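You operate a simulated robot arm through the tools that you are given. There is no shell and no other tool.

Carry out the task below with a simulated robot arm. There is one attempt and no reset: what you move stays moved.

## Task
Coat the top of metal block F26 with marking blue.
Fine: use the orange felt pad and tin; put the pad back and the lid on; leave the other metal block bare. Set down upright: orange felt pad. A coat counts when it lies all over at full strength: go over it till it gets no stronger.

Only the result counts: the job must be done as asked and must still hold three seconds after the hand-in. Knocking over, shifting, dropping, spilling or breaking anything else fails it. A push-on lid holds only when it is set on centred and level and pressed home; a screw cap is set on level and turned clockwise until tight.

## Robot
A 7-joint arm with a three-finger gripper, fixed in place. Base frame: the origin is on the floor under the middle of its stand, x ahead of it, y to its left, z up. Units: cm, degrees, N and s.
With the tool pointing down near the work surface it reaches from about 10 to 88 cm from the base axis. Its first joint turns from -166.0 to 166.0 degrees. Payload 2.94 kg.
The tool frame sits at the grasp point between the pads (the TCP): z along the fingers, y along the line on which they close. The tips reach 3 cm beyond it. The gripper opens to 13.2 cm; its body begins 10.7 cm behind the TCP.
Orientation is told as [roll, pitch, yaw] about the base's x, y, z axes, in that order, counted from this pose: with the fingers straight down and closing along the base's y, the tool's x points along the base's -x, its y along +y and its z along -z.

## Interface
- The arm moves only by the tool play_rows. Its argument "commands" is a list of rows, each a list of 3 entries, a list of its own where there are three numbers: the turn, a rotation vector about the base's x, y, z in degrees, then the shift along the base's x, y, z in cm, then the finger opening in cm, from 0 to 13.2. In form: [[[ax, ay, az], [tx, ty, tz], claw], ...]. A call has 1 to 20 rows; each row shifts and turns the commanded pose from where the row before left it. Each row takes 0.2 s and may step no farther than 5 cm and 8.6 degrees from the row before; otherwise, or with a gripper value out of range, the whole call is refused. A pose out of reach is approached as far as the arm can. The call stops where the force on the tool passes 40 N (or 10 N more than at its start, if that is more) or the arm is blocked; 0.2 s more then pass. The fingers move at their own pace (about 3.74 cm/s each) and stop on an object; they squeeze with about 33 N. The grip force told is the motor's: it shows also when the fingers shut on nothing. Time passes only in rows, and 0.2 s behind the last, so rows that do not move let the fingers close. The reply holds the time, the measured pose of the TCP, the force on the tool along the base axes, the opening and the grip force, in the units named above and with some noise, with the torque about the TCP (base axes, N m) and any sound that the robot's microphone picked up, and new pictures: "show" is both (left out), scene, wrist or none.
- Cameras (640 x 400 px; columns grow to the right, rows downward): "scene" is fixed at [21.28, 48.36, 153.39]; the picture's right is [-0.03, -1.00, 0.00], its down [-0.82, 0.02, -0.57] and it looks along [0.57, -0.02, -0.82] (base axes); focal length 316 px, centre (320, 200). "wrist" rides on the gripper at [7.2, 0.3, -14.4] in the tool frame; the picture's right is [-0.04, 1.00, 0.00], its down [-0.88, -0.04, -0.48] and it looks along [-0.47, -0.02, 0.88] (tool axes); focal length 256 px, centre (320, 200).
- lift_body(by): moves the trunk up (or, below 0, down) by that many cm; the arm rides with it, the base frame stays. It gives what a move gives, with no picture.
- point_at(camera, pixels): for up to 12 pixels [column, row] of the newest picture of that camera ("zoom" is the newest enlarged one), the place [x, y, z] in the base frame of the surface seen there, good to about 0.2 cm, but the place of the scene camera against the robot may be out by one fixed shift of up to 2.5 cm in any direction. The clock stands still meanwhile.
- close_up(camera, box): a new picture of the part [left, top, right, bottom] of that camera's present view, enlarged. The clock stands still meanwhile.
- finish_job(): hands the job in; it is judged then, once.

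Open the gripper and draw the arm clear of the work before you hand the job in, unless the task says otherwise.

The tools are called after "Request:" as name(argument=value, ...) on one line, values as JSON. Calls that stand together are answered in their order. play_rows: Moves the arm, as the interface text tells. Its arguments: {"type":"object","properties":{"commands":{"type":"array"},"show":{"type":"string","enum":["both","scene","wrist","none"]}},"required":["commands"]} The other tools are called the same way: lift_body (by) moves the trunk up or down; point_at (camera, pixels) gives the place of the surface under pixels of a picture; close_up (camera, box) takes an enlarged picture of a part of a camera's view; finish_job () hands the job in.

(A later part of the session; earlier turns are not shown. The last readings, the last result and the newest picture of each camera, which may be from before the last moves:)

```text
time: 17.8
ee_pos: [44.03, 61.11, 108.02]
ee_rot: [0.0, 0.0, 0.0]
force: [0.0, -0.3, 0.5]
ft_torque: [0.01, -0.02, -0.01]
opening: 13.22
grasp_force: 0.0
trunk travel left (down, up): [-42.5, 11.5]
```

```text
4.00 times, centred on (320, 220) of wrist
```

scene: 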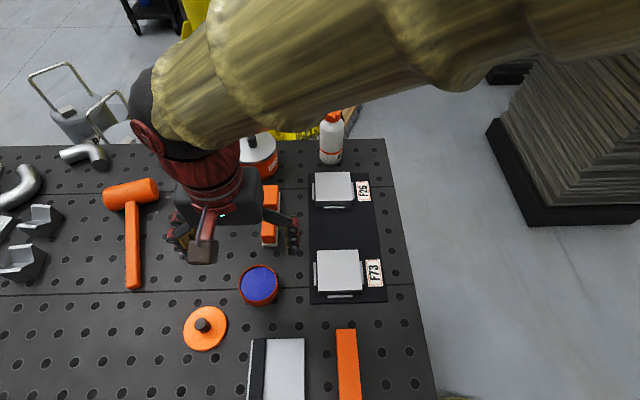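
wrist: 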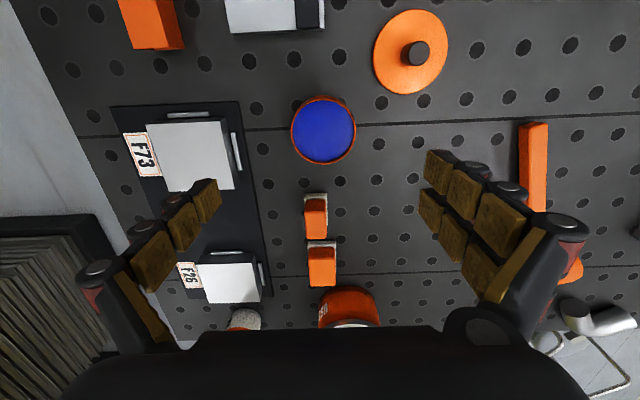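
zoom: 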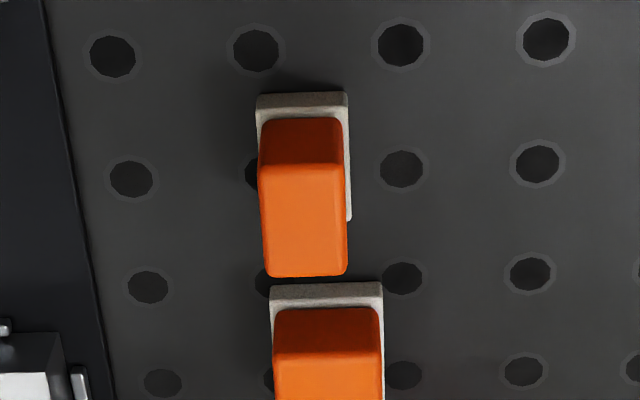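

The tin mouth is about 6.9 cm inside; the small pad (3.2×4.5) fits, the large one (≈4.3×5.9, diagonal 7.3) doesn't, so the small pad at (55.5,60.0) is the one to use. I move above it with the hand leaning back 10° toward the base (to keep clear of the bottle later).

Request:
play_rows(commands=[[[0, -2.5, 0], [2.86, -0.28, -1], 11], [[0, -2.5, 0], [2.86, -0.28, -1], 9], [[0, -2.5, 0], [2.86, -0.28, -1], 7], [[0, -2.5, 0], [2.86, -0.28, -1], 6], [[0, 0, 0], [0, 0, 0], 6], [[0, 0, 0], [0, 0, 0], 6]])

Request:
close_up(camera="wrist", box=[240, 80, 400, 200])

```text
time: 19.2
ee_pos: [55.64, 59.79, 104.13]
ee_rot: [0.0, -10.0, 0.1]
force: [-0.5, 0.6, 0.1]
ft_torque: [0.05, 0.02, 0.0]
opening: 6.03
grasp_force: 0.1
trunk travel left (down, up): [-42.5, 11.5]
```

scene: 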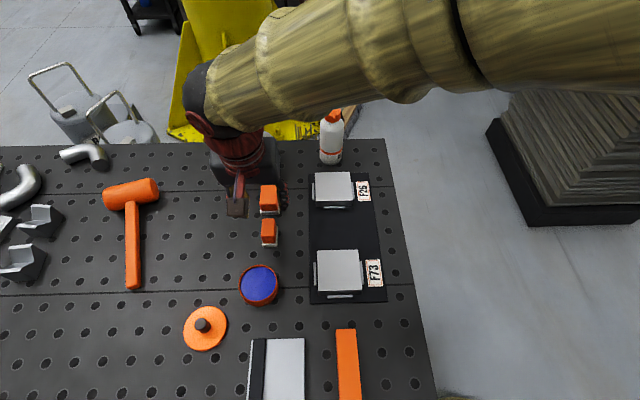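
wrist: 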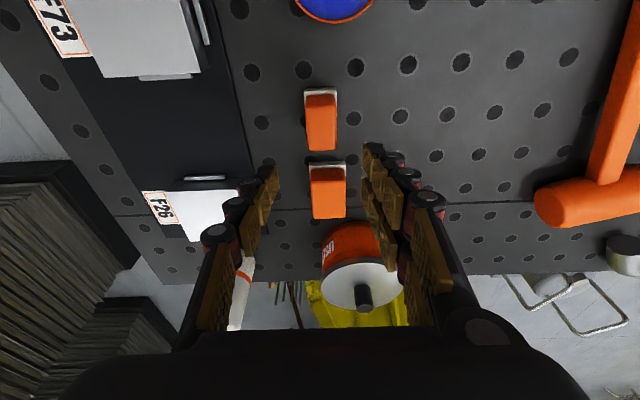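

```text
3.33 times, centred on (320, 140) of wrist
```

zoom: 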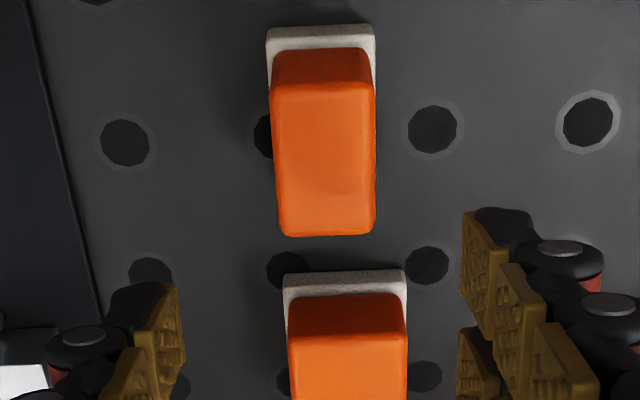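

The small pad is at (321,120), centred between the fingers. I measure its corners exactly.

Request:
close_up(camera="scene", box=[255, 215, 285, 252])

Request:
point_at(camera="zoom", pixels=[[250, 60], [350, 60], [355, 210], [235, 210], [250, 340], [395, 335], [398, 140], [300, 130]])

Request:
point_at(camera="wrist", pixels=[[308, 103], [334, 103], [309, 148], [334, 148], [321, 108], [321, 149], [307, 92], [335, 92], [321, 99]])

```text
10.81 times, centred on (270, 234) of scene
```

zoom: 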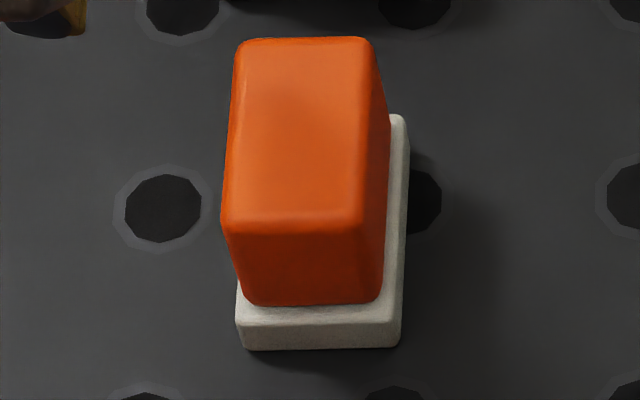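

```text
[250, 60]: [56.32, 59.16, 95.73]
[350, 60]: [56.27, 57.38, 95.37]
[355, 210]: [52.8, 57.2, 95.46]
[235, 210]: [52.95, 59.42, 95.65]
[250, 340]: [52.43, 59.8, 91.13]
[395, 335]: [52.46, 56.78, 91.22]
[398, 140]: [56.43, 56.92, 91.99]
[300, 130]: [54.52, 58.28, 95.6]
```

```text
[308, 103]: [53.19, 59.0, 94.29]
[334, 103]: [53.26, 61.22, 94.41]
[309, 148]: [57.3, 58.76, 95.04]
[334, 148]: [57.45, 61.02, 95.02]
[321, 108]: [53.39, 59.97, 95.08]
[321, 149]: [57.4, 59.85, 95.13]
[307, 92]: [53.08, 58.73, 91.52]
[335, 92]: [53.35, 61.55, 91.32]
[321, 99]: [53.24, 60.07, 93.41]
```

Handle spans x 53.2–57.5, y 58.7–61.3, top z 95.1. I descend around it to TCP (55.1,60.0,95.5) and then close.

Request:
play_rows(commands=[[[0, 0, 0], [-0.3, 0.1, -2.5], 5.5], [[0, 0, 0], [-0.2, 0.1, -2.5], 5.5], [[0, 0, 0], [0, 0, -2], 5.5], [[0, 0, 0], [0, 0, -1], 5.5], [[0, 0, 0], [0, 0, -0.6], 5.5], [[0, 0, 0], [0, 0, 0], 5.5]])

Request:
close_up(camera="wrist", box=[240, 100, 400, 240])

```text
time: 20.6
ee_pos: [55.02, 60.03, 95.67]
ee_rot: [0.0, -10.1, -0.1]
force: [0.1, -0.5, -0.4]
ft_torque: [-0.01, -0.02, 0.03]
opening: 5.5
grasp_force: 0.1
trunk travel left (down, up): [-42.5, 11.5]
```

scene: 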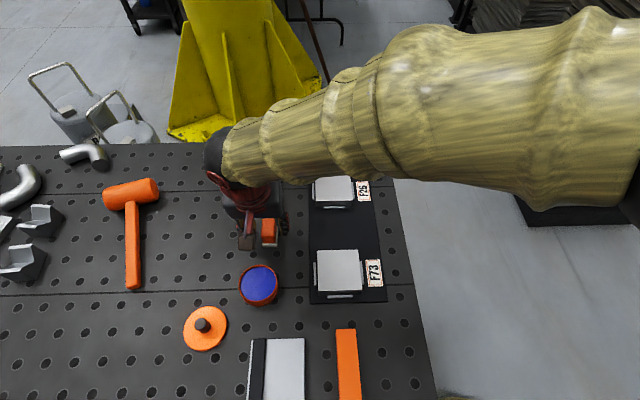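
wrist: 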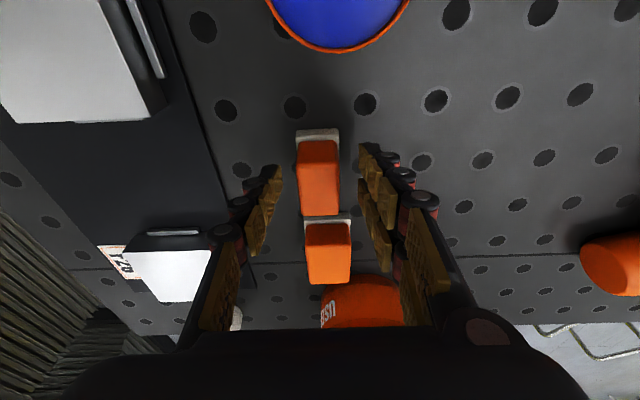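

```text
2.86 times, centred on (320, 170) of wrist
```

zoom: 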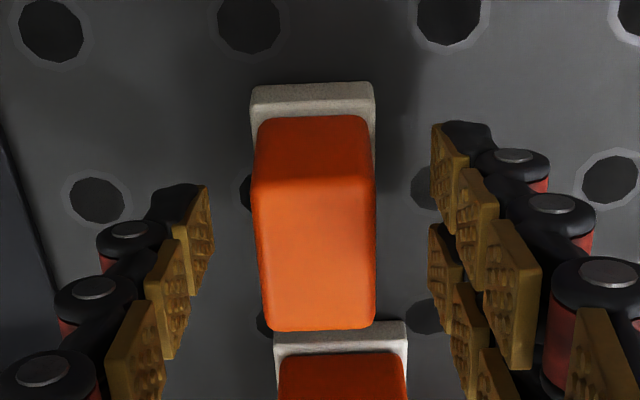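

The pad sits between the fingers. I close on the handle.

Request:
play_rows(commands=[[[0, 0, 0], [0, -0.1, 0], 4], [[0, 0, 0], [0, 0, 0], 3], [[0, 0, 0], [0, 0, 0], 2], [[0, 0, 0], [0, 0, 0], 1.5], [[0, 0, 0], [0, 0, 0], 1.5], [[0, 0, 0], [0, 0, 0], 1.5]], show="wrist")

Request:
close_up(camera="wrist", box=[240, 100, 400, 240])

```text
time: 22.0
ee_pos: [55.14, 60.0, 95.44]
ee_rot: [0.0, -9.9, 0.0]
force: [-0.8, 0.4, -0.8]
ft_torque: [0.02, 0.0, -0.01]
opening: 2.73
grasp_force: 32.6
trunk travel left (down, up): [-42.5, 11.5]
```

wrist: 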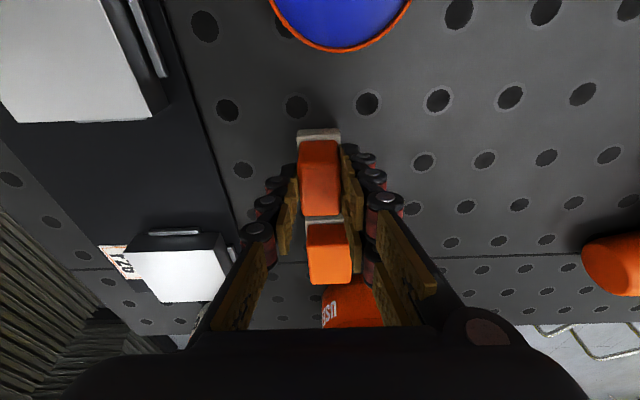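

```text
2.86 times, centred on (320, 170) of wrist
```

zoom: 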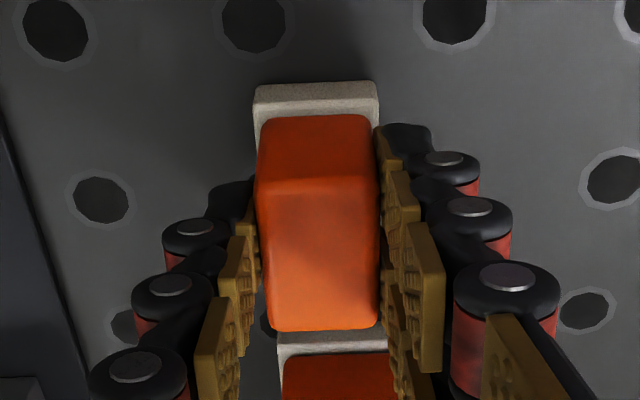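

Gripped at 2.73 cm (home pose: TCP (55.1,60.0,95.45), pitch −10). I lift the pad straight up and carry it over the tin at (43.65,61.3).

Request:
play_rows(commands=[[[0, 0, 0], [0, 0, 0.5], 1.5], [[0, 0, 0], [0, 0, 1.5], 1.5], [[0, 0, 0], [0, 0, 2.5], 1.5], [[0, 0, 0], [0, 0, 2.5], 1.5], [[0, 0, 0], [-3, 0.3, 0], 1.5], [[0, 0, 0], [-3, 0.3, 0], 1.5], [[0, 0, 0], [-3, 0.4, 0], 1.5], [[0, 0, 0], [-2.7, 0.3, 0], 1.5], [[0, 0, 0], [0, 0, 0], 1.5]])

Request:
close_up(camera="wrist", box=[220, 80, 420, 240])

```text
time: 24.0
ee_pos: [43.47, 61.46, 102.41]
ee_rot: [0.0, -10.0, 0.0]
force: [-0.1, -0.2, 0.2]
ft_torque: [0.03, 0.01, 0.03]
opening: 2.69
grasp_force: 33.1
trunk travel left (down, up): [-42.5, 11.5]
```

scene: 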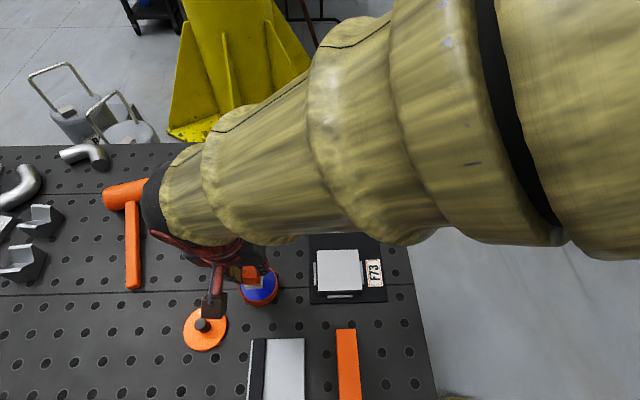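
wrist: 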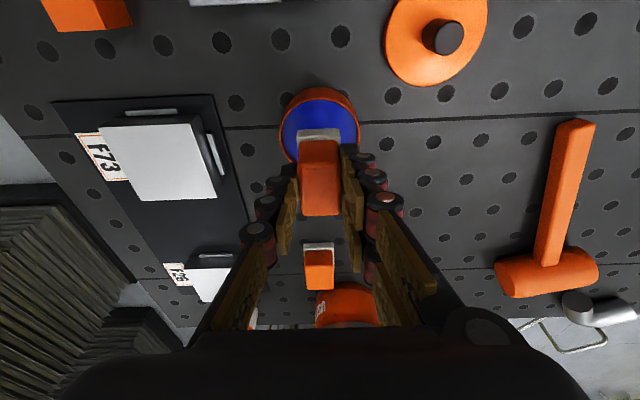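

```text
2.50 times, centred on (320, 160) of wrist
```

zoom: 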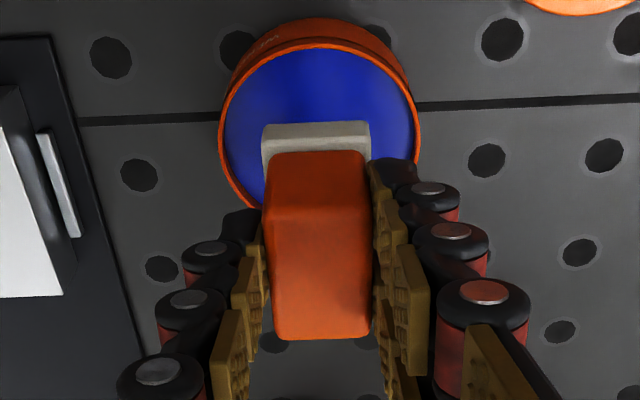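

The pad is centred over the tin's blue (tin 218–420, felt 263–370 in the zoom). I descend toward the blue surface.

Request:
play_rows(commands=[[[0, 0, 0], [0, -0.05, -1.5], 1.5], [[0, 0, 0], [0, 0, -1.3], 1.5], [[0, 0, 0], [0, 0, -0.6], 1.5], [[0, 0, 0], [0, 0, -0.3], 1.5], [[0, 0, 0], [0, 0, 0], 1.5]], show="wrist")

Request:
close_up(camera="wrist", box=[220, 80, 420, 240])

```text
time: 25.2
ee_pos: [43.37, 61.57, 98.63]
ee_rot: [0.0, -10.0, 0.0]
force: [-0.6, 0.2, -0.1]
ft_torque: [0.0, 0.0, 0.0]
opening: 2.71
grasp_force: 33.0
trunk travel left (down, up): [-42.5, 11.5]
```

wrist: 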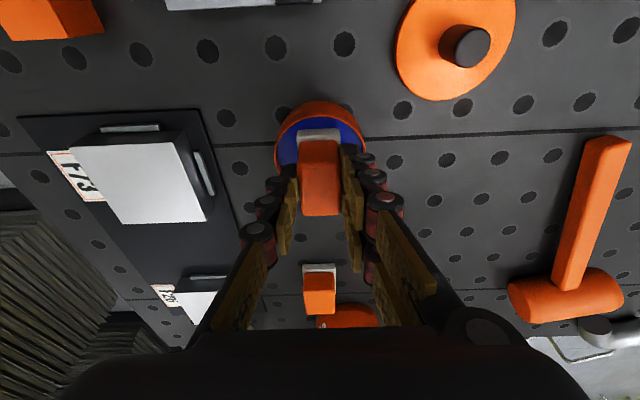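

```text
2.50 times, centred on (320, 160) of wrist
```

zoom: 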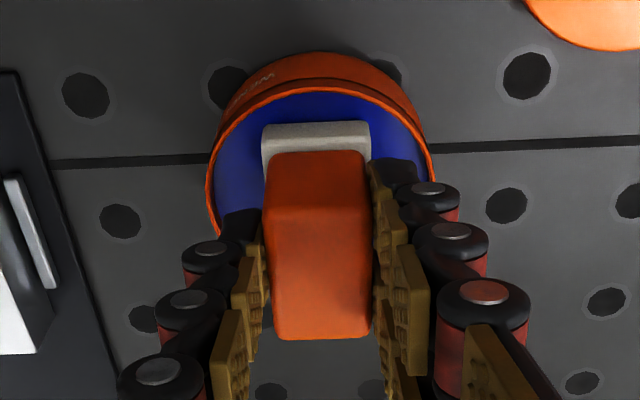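

The felt is inside the ring's outline, no contact yet. I lower in small steps until the felt presses on the blue.

Request:
play_rows(commands=[[[0, 0, 0], [0, 0.1, -0.2], 1.5], [[0, 0, 0], [0, 0, -0.2], 1.5], [[0, 0, 0], [0, 0, 0], 1.5]], show="none")

```text
time: 26.0
ee_pos: [43.38, 61.36, 98.34]
ee_rot: [0.2, -10.1, 0.0]
force: [-2.8, -0.6, 9.0]
ft_torque: [-0.03, 0.16, 0.0]
opening: 2.73
grasp_force: 33.5
trunk travel left (down, up): [-42.5, 11.5]
```

Contact at 9 N with the blue surface. I press slightly more and dwell to load the felt.

Request:
play_rows(commands=[[[0, 0, 0], [0, 0, -0.05], 1.5], [[0, 0, 0], [0, 0, 0], 1.5], [[0, 0, 0], [0.15, 0, 0], 1.5], [[0, 0, 0], [-0.15, 0.15, 0], 1.5], [[0, 0, 0], [-0.15, -0.15, 0], 1.5], [[0, 0, 0], [0.15, 0, 0], 1.5], [[0, 0, 0], [0, 0, 0], 1.5], [[0, 0, 0], [0, 0, 0], 1.5]], show="wrist")

Request:
close_up(camera="wrist", box=[220, 80, 420, 240])

```text
time: 27.8
ee_pos: [43.21, 61.46, 98.41]
ee_rot: [0.0, -10.0, 0.0]
force: [1.3, 1.1, 13.4]
ft_torque: [0.06, -0.12, -0.03]
opening: 2.69
grasp_force: 33.1
trunk travel left (down, up): [-42.5, 11.5]
```

wrist: 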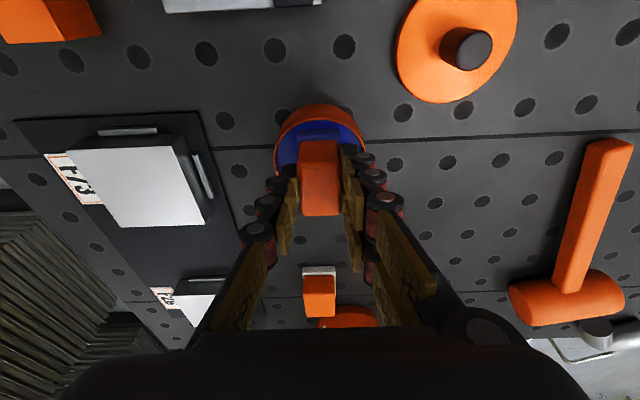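

```text
2.50 times, centred on (320, 160) of wrist
```

zoom: 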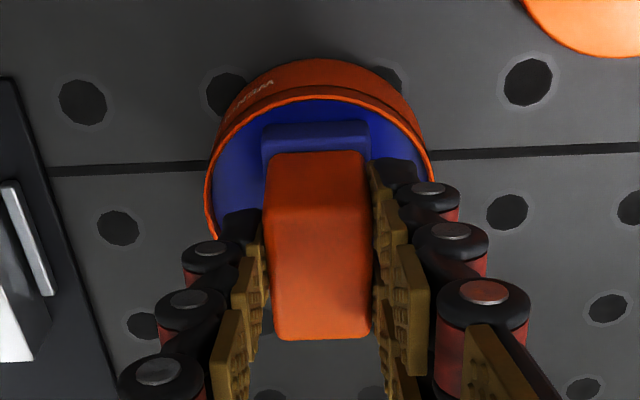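

The felt is now blue, so it's loaded. I lift out and carry it over to F26, arriving above its near-right corner (64.95,43.0).

Request:
play_rows(commands=[[[0, 0, 0], [0.1, 0, 0.5], 1.5], [[0, 0, 0], [0, 0, 1.5], 1.5], [[0, 0, 0], [0, 0, 2.7], 1.5], [[0, 0, 0], [3.1, -2.63, 0.3], 1.5], [[0, 0, 0], [3.1, -2.63, 0], 1.5], [[0, 0, 0], [3.1, -2.63, 0], 1.5], [[0, 0, 0], [3.1, -2.63, 0], 1.5], [[0, 0, 0], [3.1, -2.63, 0], 1.5], [[0, 0, 0], [3.1, -2.63, 0], 1.5], [[0, 0, 0], [3.0, -2.6, 0], 1.5], [[0, 0, 0], [0, 0, 0], 1.5]])

Request:
close_up(camera="wrist", box=[220, 80, 420, 240])

```text
time: 30.2
ee_pos: [65.02, 43.04, 103.55]
ee_rot: [0.1, -10.0, 0.1]
force: [-0.6, -0.4, -0.8]
ft_torque: [0.0, -0.03, 0.02]
opening: 2.71
grasp_force: 33.1
trunk travel left (down, up): [-42.5, 11.5]
```

scene: 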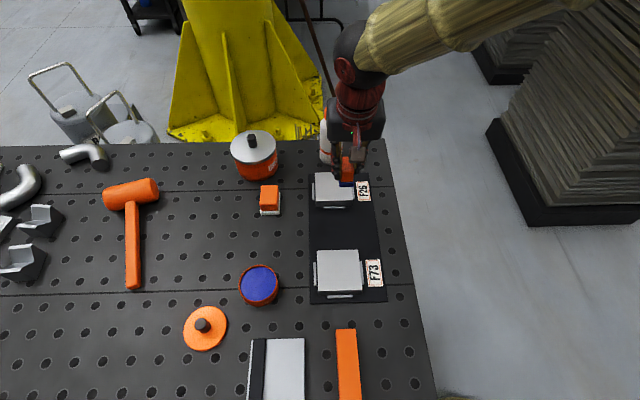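
wrist: 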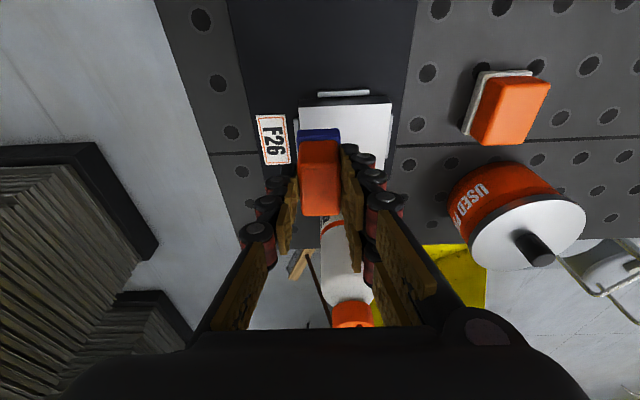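

```text
2.50 times, centred on (320, 160) of wrist
```

zoom: 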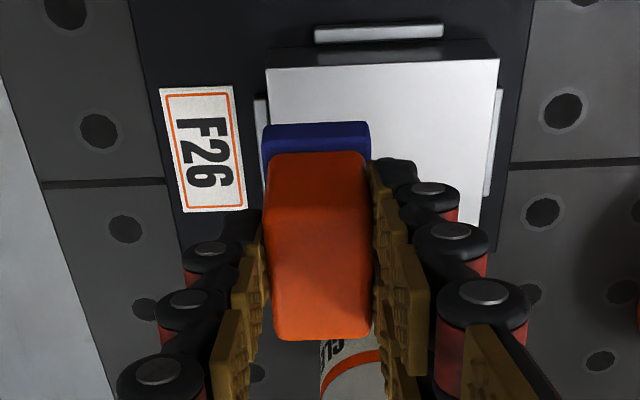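

Pad is over F26's corner; the bottle's cap is visible at (350,313). I check its place relative to the hand before going lower or farther.

Request:
point_at(camera="wrist", pixels=[[350, 302], [350, 318], [345, 325], [345, 270], [340, 230], [310, 112], [385, 110], [300, 160], [388, 150]])

Request:
close_up(camera="scene", box=[300, 90, 400, 220])

Request:
close_up(camera="wrist", box=[290, 200, 410, 335])

```text
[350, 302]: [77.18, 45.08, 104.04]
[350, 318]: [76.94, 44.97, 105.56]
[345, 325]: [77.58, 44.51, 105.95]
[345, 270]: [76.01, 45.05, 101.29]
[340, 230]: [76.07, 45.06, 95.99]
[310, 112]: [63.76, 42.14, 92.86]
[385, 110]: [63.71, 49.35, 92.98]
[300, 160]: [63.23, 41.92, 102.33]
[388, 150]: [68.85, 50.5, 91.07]
```

```text
3.08 times, centred on (350, 155) of scene
```

zoom: 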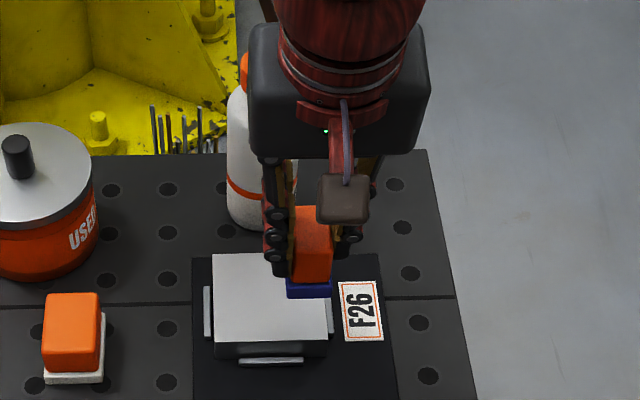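

```text
2.96 times, centred on (350, 268) of wrist
```

zoom: 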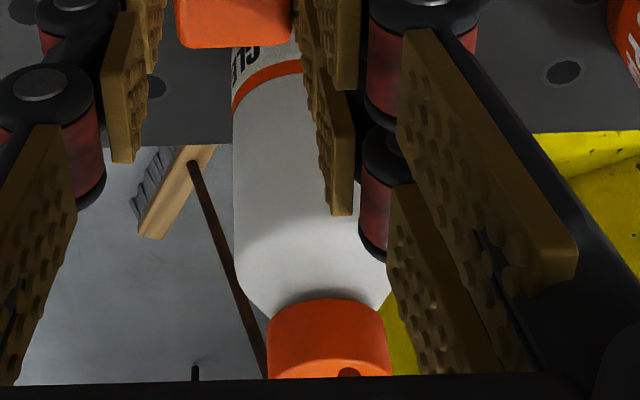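

The bottle's front is at x≈76, so there is ample room. I lower the pad onto F26's corner.

Request:
play_rows(commands=[[[0, 0, 0], [0, -0.2, -2], 1.5], [[0, 0, 0], [0, 0, -2], 1.5], [[0, 0, 0], [0, 0, -0.7], 1.5], [[0, 0, 0], [0, 0, -0.2], 1.5], [[0, 0, 0], [0, 0, -0.2], 1.5], [[0, 0, 0], [0, 0, 0], 1.5]], show="none")

```text
time: 31.6
ee_pos: [64.89, 42.68, 98.36]
ee_rot: [0.2, -10.0, 0.0]
force: [-1.2, -0.1, 6.4]
ft_torque: [0.04, 0.09, -0.01]
opening: 2.7
grasp_force: 32.9
trunk travel left (down, up): [-42.5, 11.5]
```

Contact at 6.4 N. I sweep slowly in +y across the near half, keeping the light pressure.

Request:
play_rows(commands=[[[0, 0, 0], [0, 0, -0.05], 1.5], [[0, 0, 0], [0, 0.55, 0], 1.5], [[0, 0, 0], [0, 0.55, 0], 1.5], [[0, 0, 0], [0, 0.55, 0], 1.5], [[0, 0, 0], [0, 0.55, 0], 1.5], [[0, 0, 0], [0, 0.55, 0], 1.5], [[0, 0, 0], [0, 0.55, 0], 1.5], [[0, 0, 0], [0, 0.55, 0], 1.5], [[0, 0, 0], [0, 0.55, 0], 1.5], [[0, 0, 0], [0, 0.55, 0], 1.5], [[0, 0, 0], [0, 0.55, 0], 1.5], [[0, 0, 0], [0, 0, 0], 1.5]])

Request:
close_up(camera="wrist", box=[220, 80, 420, 240])

Request:
close_up(camera="scene", box=[300, 160, 380, 220])

```text
time: 34.2
ee_pos: [64.97, 48.15, 98.37]
ee_rot: [0.1, -10.1, 0.0]
force: [2.2, -5.1, 21.8]
ft_torque: [-0.16, -0.14, -0.05]
opening: 2.68
grasp_force: 32.9
trunk travel left (down, up): [-42.5, 11.5]
```

scene: 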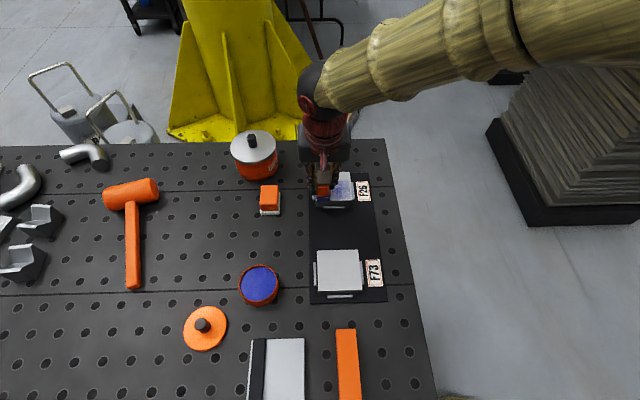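
wrist: 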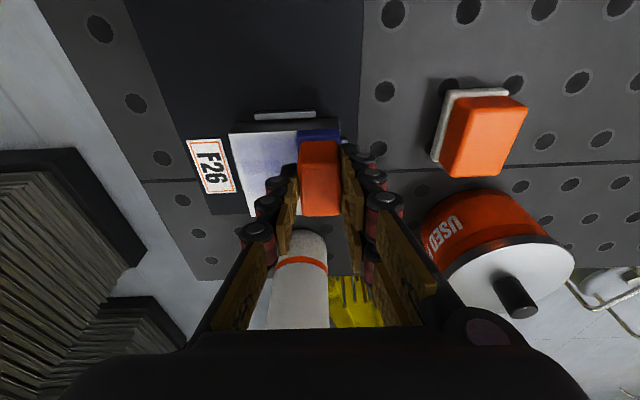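

```text
2.50 times, centred on (320, 160) of wrist
```

zoom: 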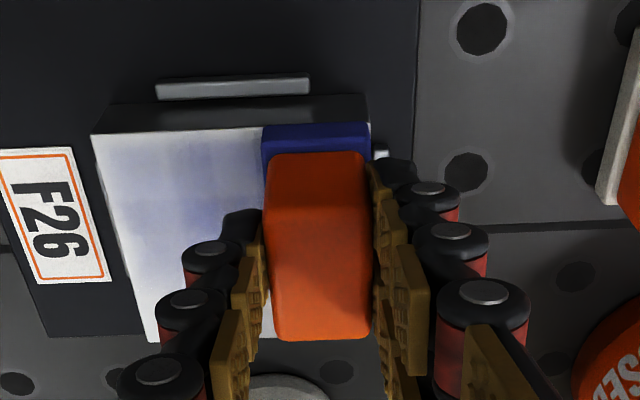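

```text
6.67 times, centred on (340, 190) of scene
```

zoom: 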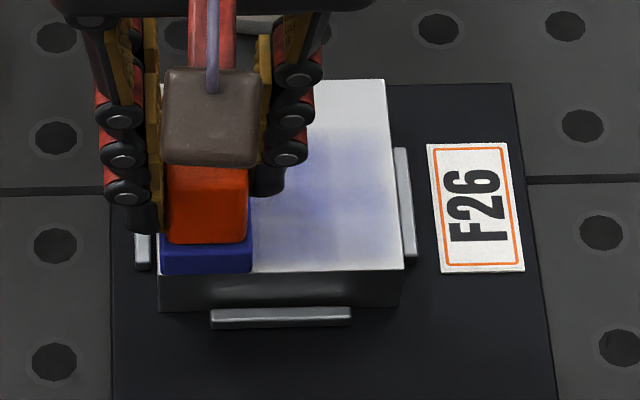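

A faint blue coat appeared along the swept strip, weaker near the edges; force rose to 22 N. I'll ease up slightly and sweep back slower to see how it builds.

Request:
play_rows(commands=[[[0, 0, 0], [0, 0.15, 0.05], 1.5], [[0, 0, 0], [0, -0.3, 0.05], 1.5], [[0, 0, 0], [0, -0.3, 0], 1.5], [[0, 0, 0], [0, -0.3, 0], 1.5], [[0, 0, 0], [0, -0.3, 0], 1.5], [[0, 0, 0], [0, -0.3, 0], 1.5], [[0, 0, 0], [0, -0.3, 0], 1.5], [[0, 0, 0], [0, -0.3, 0], 1.5], [[0, 0, 0], [0, -0.3, 0], 1.5], [[0, 0, 0], [0, -0.3, 0], 1.5], [[0, 0, 0], [0, -0.3, 0], 1.5], [[0, 0, 0], [0, -0.3, 0], 1.5], [[0, 0, 0], [0, -0.3, 0], 1.5], [[0, 0, 0], [0, -0.3, 0], 1.5], [[0, 0, 0], [0, -0.3, 0], 1.5], [[0, 0, 0], [0, -0.3, 0], 1.5], [[0, 0, 0], [0, -0.3, 0], 1.5], [[0, 0, 0], [0, -0.3, 0], 1.5], [[0, 0, 0], [0, -0.3, 0], 1.5], [[0, 0, 0], [0, -0.3, 0], 1.5]])

Request:
close_up(camera="wrist", box=[220, 80, 420, 240])

Request:
close_up(camera="scene", box=[300, 160, 380, 220])

```text
time: 38.4
ee_pos: [64.92, 42.55, 98.32]
ee_rot: [-0.2, -10.0, 0.0]
force: [0.3, 2.8, 11.0]
ft_torque: [0.12, -0.23, 0.0]
opening: 2.72
grasp_force: 32.9
trunk travel left (down, up): [-42.5, 11.5]
```

scene: 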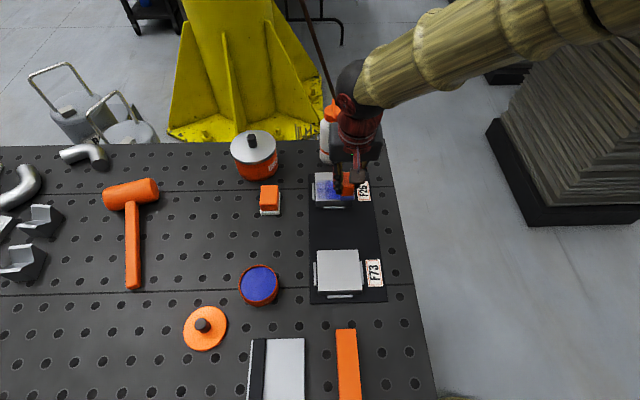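
wrist: 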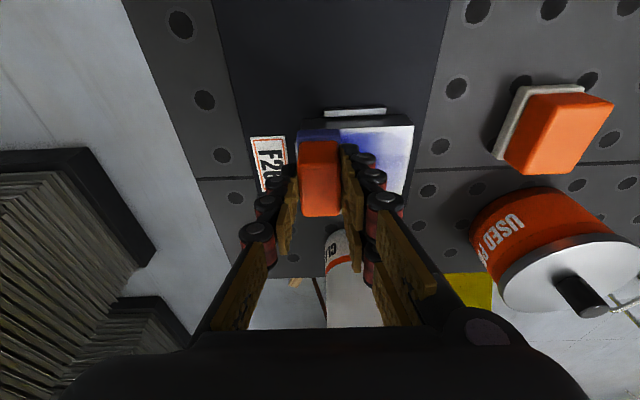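

```text
2.50 times, centred on (320, 160) of wrist
```

zoom: 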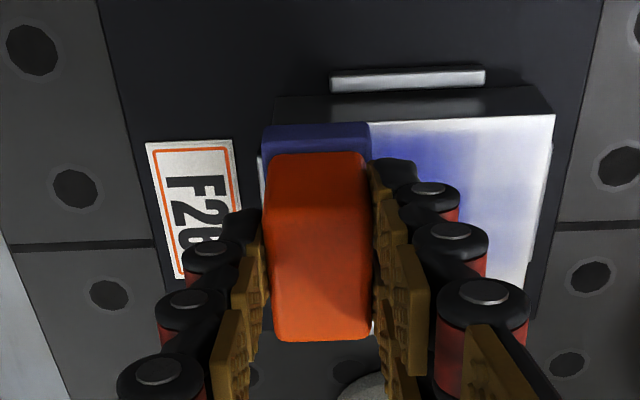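

```text
6.67 times, centred on (340, 190) of scene
```

zoom: 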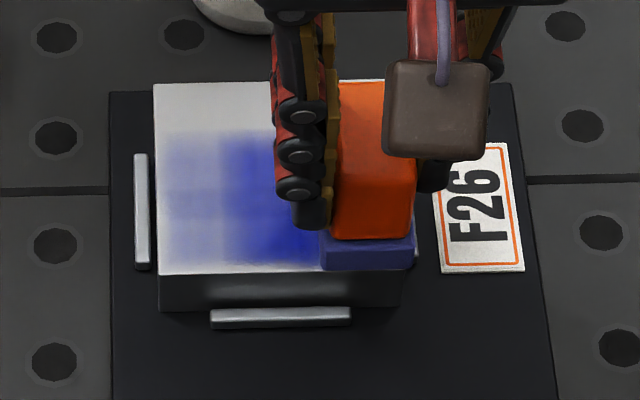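

The coat is building, but the felt is paling (load used up) and a strip at the near edge stays bare. I'll measure where the coated strip actually lies.

Request:
point_at(camera="zoom", pixels=[[200, 270], [200, 262], [250, 135], [250, 120], [250, 86], [158, 200], [170, 200], [330, 262], [405, 262], [400, 180]])

Request:
point_at(camera="wrist", pixels=[[360, 130], [360, 134], [390, 129], [300, 132], [310, 131], [311, 140], [318, 150]])

```text
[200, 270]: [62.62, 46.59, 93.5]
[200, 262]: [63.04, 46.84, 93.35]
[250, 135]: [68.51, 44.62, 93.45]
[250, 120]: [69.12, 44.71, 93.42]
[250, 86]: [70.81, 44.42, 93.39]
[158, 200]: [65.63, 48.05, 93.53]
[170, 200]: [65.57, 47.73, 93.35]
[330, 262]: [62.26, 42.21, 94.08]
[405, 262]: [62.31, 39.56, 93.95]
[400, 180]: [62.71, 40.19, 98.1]
```

```text
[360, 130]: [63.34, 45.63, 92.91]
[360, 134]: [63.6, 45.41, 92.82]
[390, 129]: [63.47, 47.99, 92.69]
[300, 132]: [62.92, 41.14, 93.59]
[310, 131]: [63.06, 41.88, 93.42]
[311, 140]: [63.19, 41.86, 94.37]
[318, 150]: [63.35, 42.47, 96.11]
```

Request:
close_up(camera="wrist", box=[290, 110, 430, 200])

Request:
close_up(camera="scene", box=[310, 168, 360, 208])

```text
4.44 times, centred on (360, 155) of wrist
```

zoom: 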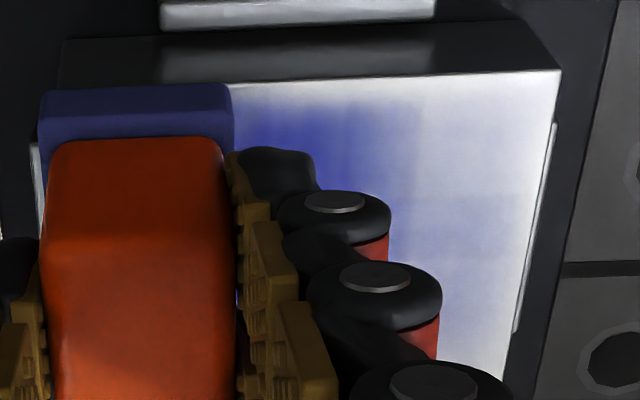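

```text
10.00 times, centred on (335, 188) of scene
```

zoom: 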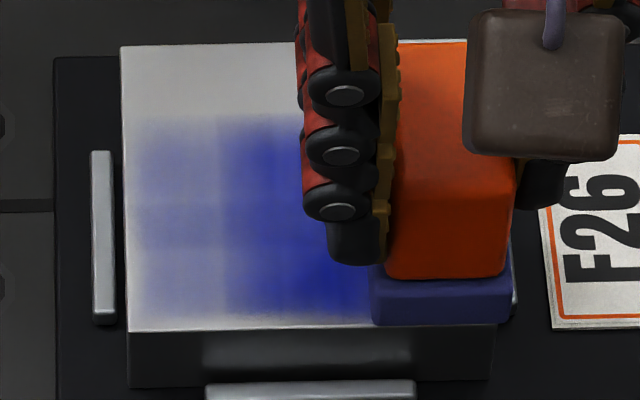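

The coat is soft-edged and the felt has paled, so it needs reloading. I return to the tin and press the pad on the blue again.

Request:
play_rows(commands=[[[0, 0, 0], [0, 0, 1], 1.5], [[0, 0, 0], [0, 0, 2], 1.5], [[0, 0, 0], [0, 0, 2], 1.5], [[0, 0, 0], [-3.08, 2.69, 0], 1.5], [[0, 0, 0], [-3.08, 2.69, 0], 1.5], [[0, 0, 0], [-3.08, 2.69, 0], 1.5], [[0, 0, 0], [-3.08, 2.69, 0], 1.5], [[0, 0, 0], [-3.08, 2.69, 0], 1.5], [[0, 0, 0], [-3.08, 2.69, 0], 1.5], [[0, 0, 0], [-3.08, 2.69, 0], 1.5], [[0, 0, 0], [0, 0, 0], 1.5], [[0, 0, 0], [0, 0, -2], 1.5], [[0, 0, 0], [0, 0, -1.6], 1.5], [[0, 0, 0], [0, 0, -0.6], 1.5], [[0, 0, 0], [0, 0, 0], 1.5]], show="wrist")

Request:
close_up(camera="wrist", box=[220, 80, 420, 240])

Request:
close_up(camera="scene", box=[300, 160, 380, 220])

```text
time: 41.6
ee_pos: [43.56, 61.65, 99.08]
ee_rot: [-0.1, -10.0, 0.0]
force: [-0.4, -0.4, -0.9]
ft_torque: [0.0, 0.02, -0.03]
opening: 2.67
grasp_force: 33.3
trunk travel left (down, up): [-42.5, 11.5]
```

wrist: 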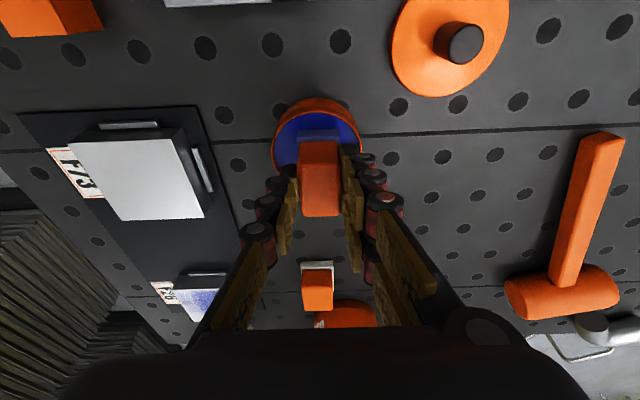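

```text
2.50 times, centred on (320, 160) of wrist
```

zoom: 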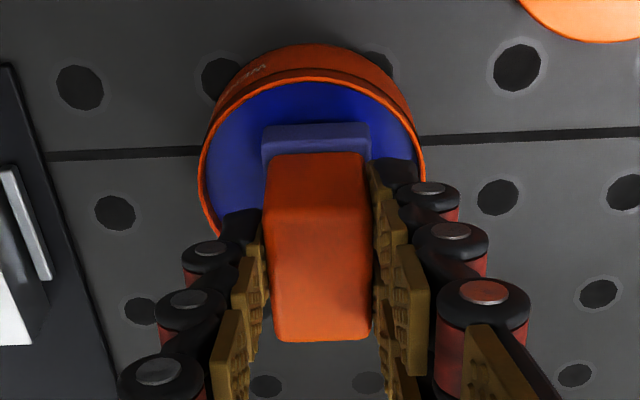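

```text
6.67 times, centred on (340, 190) of scene
```

zoom: 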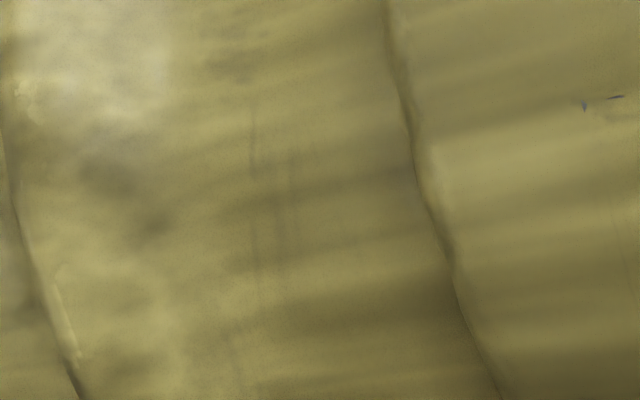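

The felt paled to a medium blue. The pad is slightly off to +y (felt 316, tin 311 in zoom), so I correct and press onto the blue with small dabs.

Request:
play_rows(commands=[[[0, 0, 0], [0, -0.2, -0.3], 1.5], [[0, 0, 0], [0, 0, -0.3], 1.5], [[0, 0, 0], [0, 0, -0.15], 1.5], [[0, 0, 0], [0, 0, 0], 1.5], [[0, 0, 0], [0.15, 0, 0], 1.5], [[0, 0, 0], [-0.15, 0.15, 0], 1.5], [[0, 0, 0], [-0.15, -0.15, 0], 1.5], [[0, 0, 0], [0.15, 0, 0], 1.5], [[0, 0, 0], [0, 0, 0], 1.5], [[0, 0, 0], [0, 0, 0], 1.5], [[0, 0, 0], [0, 0, 0], 1.5]], show="wrist")

Request:
close_up(camera="wrist", box=[220, 80, 420, 240])

```text
time: 44.0
ee_pos: [43.4, 61.33, 98.21]
ee_rot: [0.0, -10.0, 0.1]
force: [-0.5, 0.6, 4.8]
ft_torque: [0.08, -0.01, -0.01]
opening: 2.71
grasp_force: 33.4
trunk travel left (down, up): [-42.5, 11.5]
```

wrist: 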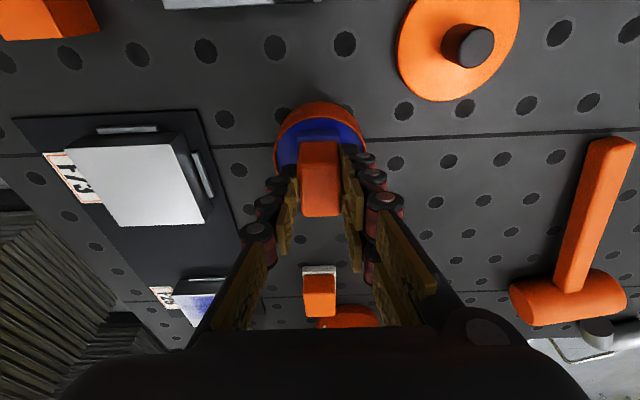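

```text
2.50 times, centred on (320, 160) of wrist
```

zoom: 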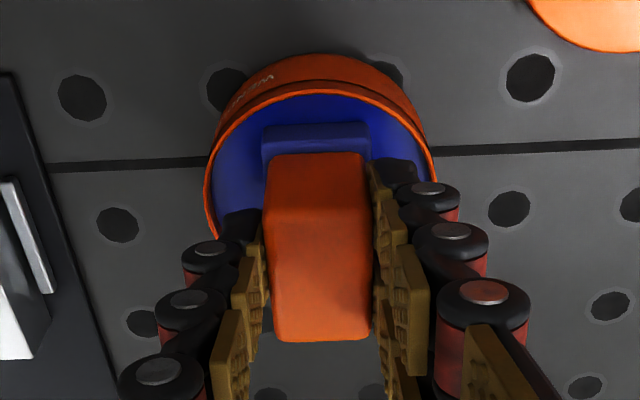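

The felt is loaded again (dark blue). I carry it to the far half of F26 (69.1,48.4) and lower to contact.

Request:
play_rows(commands=[[[0, 0, 0], [0, 0, 1], 1.5], [[0, 0, 0], [0, 0, 2], 1.5], [[0, 0, 0], [0, 0, 2], 1.5], [[0, 0, 0], [3.67, -1.84, 0], 1.5], [[0, 0, 0], [3.67, -1.84, 0], 1.5], [[0, 0, 0], [3.67, -1.84, 0], 1.5], [[0, 0, 0], [3.67, -1.84, 0], 1.5], [[0, 0, 0], [3.67, -1.84, 0], 1.5], [[0, 0, 0], [3.67, -1.84, 0], 1.5], [[0, 0, 0], [3.67, -1.84, 0], 1.5], [[0, 0, 0], [0, 0, 0], 1.5], [[0, 0, 0], [0, 0, -2], 1.5], [[0, 0, 0], [0, 0, -1.8], 1.5], [[0, 0, 0], [0, 0, -0.8], 1.5], [[0, 0, 0], [0, 0, 0], 1.5]])

Request:
close_up(camera="scene", box=[300, 100, 400, 220])

Request:
close_up(camera="wrist", box=[220, 80, 420, 240])

```text
time: 47.2
ee_pos: [69.22, 48.4, 98.55]
ee_rot: [0.0, -10.0, -0.1]
force: [0.4, 0.4, -0.8]
ft_torque: [0.01, 0.03, -0.03]
opening: 2.71
grasp_force: 32.9
trunk travel left (down, up): [-42.5, 11.5]
```

scene: 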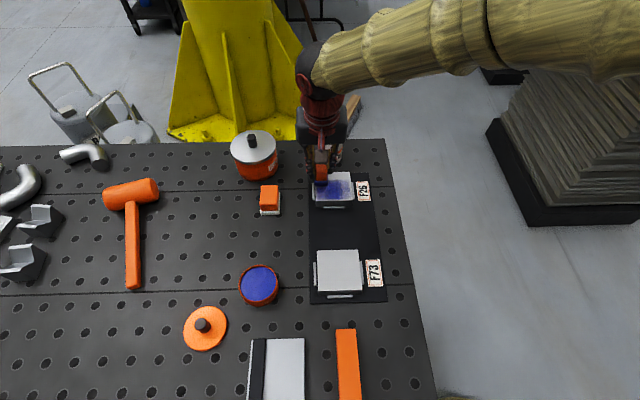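
wrist: 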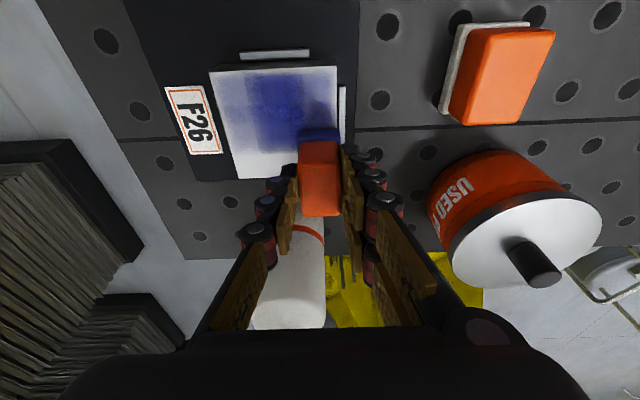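

```text
3.33 times, centred on (350, 160) of scene
```

zoom: 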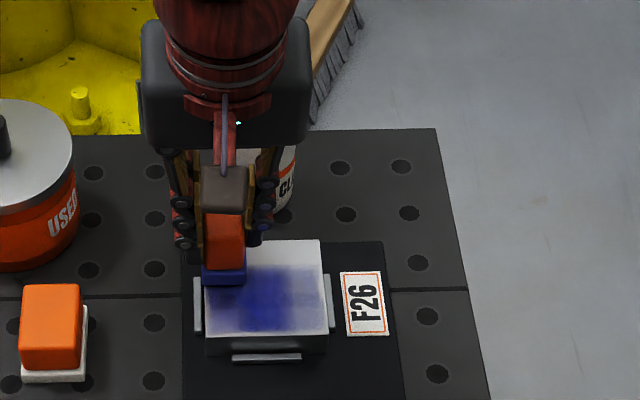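

```text
2.50 times, centred on (320, 160) of wrist
```

zoom: 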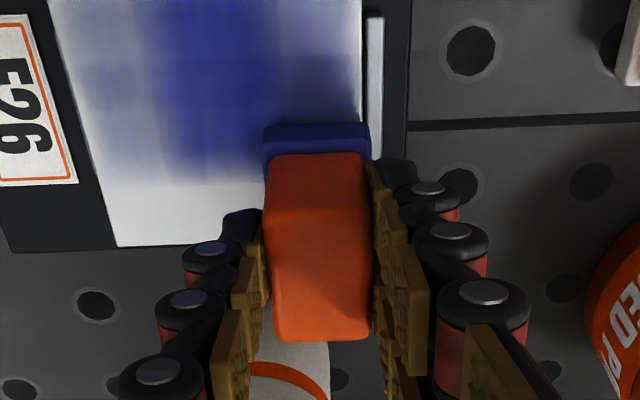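

Hovering just above the surface (no contact). I measure the coated region's borders from the wrist view to learn the pad's real footprint.

Request:
point_at(camera="wrist", pixels=[[270, 70], [270, 77], [262, 148], [262, 158], [240, 177], [225, 100], [240, 110], [334, 100], [325, 75], [215, 75]])

Request:
close_up(camera="wrist", box=[190, 50, 350, 190])

```text
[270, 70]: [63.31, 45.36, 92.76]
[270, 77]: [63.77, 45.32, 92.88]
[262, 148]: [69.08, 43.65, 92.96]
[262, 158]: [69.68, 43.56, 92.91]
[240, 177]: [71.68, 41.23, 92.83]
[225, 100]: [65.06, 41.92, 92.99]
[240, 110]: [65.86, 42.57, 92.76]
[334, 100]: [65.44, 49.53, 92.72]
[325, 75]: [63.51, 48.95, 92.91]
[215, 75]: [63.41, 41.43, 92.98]
```

```text
2.86 times, centred on (270, 120) of wrist
```

zoom: 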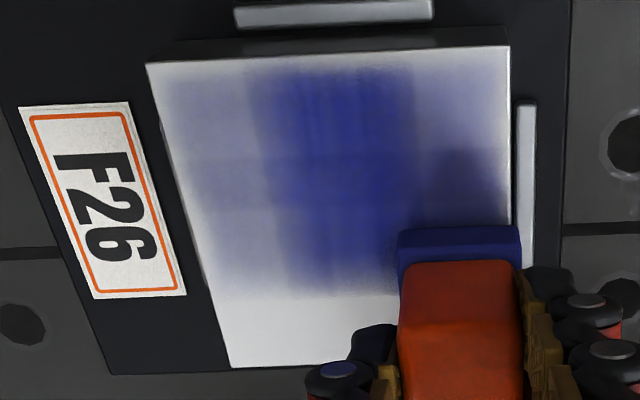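

The coat appears as soft cells spanning x 63.6–69.2. Now I press down on the far half and sweep −y slowly.

Request:
play_rows(commands=[[[0, 0, 0], [0, 0, -0.2], 1.5], [[0, 0, 0], [0, 0, -0.15], 1.5], [[0, 0, 0], [0, 0, 0], 1.5]], show="none")

```text
time: 48.0
ee_pos: [69.22, 48.44, 98.38]
ee_rot: [0.0, -9.9, 0.1]
force: [0.3, 0.6, 1.6]
ft_torque: [0.04, -0.04, 0.0]
opening: 2.69
grasp_force: 33.5
trunk travel left (down, up): [-42.5, 11.5]
```

Barely touching (1.6 N). I press 0.15 cm more and sweep −y then back +y.

Request:
play_rows(commands=[[[0, 0, 0], [0, 0, -0.13], 1.5], [[0, 0, 0], [0, 0, 0], 1.5], [[0, 0, 0], [0, -0.35, 0], 1.5], [[0, 0, 0], [0, -0.35, 0], 1.5], [[0, 0, 0], [0, -0.35, 0], 1.5], [[0, 0, 0], [0, -0.35, 0], 1.5], [[0, 0, 0], [0, -0.35, 0], 1.5], [[0, 0, 0], [0, -0.35, 0], 1.5], [[0, 0, 0], [0, -0.35, 0], 1.5], [[0, 0, 0], [0, -0.35, 0], 1.5], [[0, 0, 0], [0, -0.35, 0], 1.5], [[0, 0, 0], [0, -0.35, 0], 1.5], [[0, 0, 0], [0, -0.35, 0], 1.5], [[0, 0, 0], [0, -0.35, 0], 1.5], [[0, 0, 0], [0, -0.35, 0], 1.5], [[0, 0, 0], [0, -0.35, 0], 1.5], [[0, 0, 0], [0, -0.35, 0], 1.5], [[0, 0, 0], [0, -0.35, 0], 1.5], [[0, 0, 0], [0, -0.25, 0], 1.5], [[0, 0, 0], [0, 0, 0], 1.5]])

Request:
close_up(camera="wrist", box=[220, 50, 420, 190])

Request:
close_up(camera="scene", box=[310, 168, 360, 208])

```text
time: 52.2
ee_pos: [69.04, 42.53, 98.29]
ee_rot: [-0.1, -10.1, 0.0]
force: [0.6, 4.8, 11.9]
ft_torque: [0.2, -0.05, 0.02]
opening: 2.71
grasp_force: 32.7
trunk travel left (down, up): [-42.5, 11.5]
```

scene: 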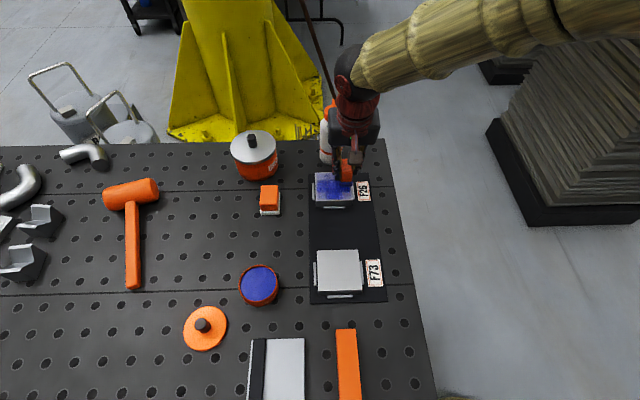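
wrist: 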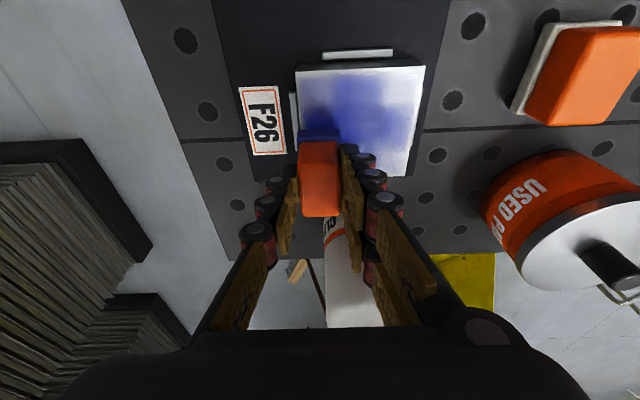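

```text
2.86 times, centred on (320, 120) of wrist
```

zoom: 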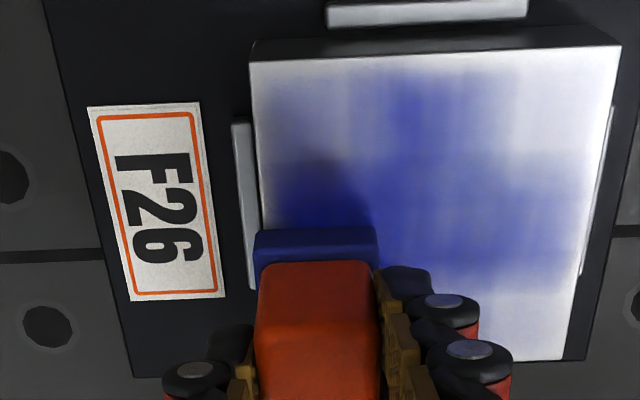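

```text
10.00 times, centred on (335, 188) of scene
```

zoom: 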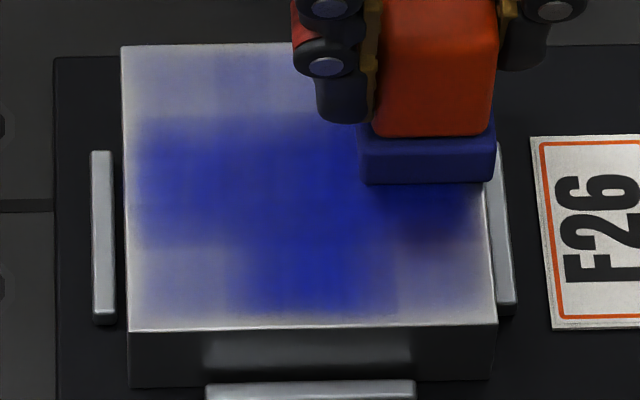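

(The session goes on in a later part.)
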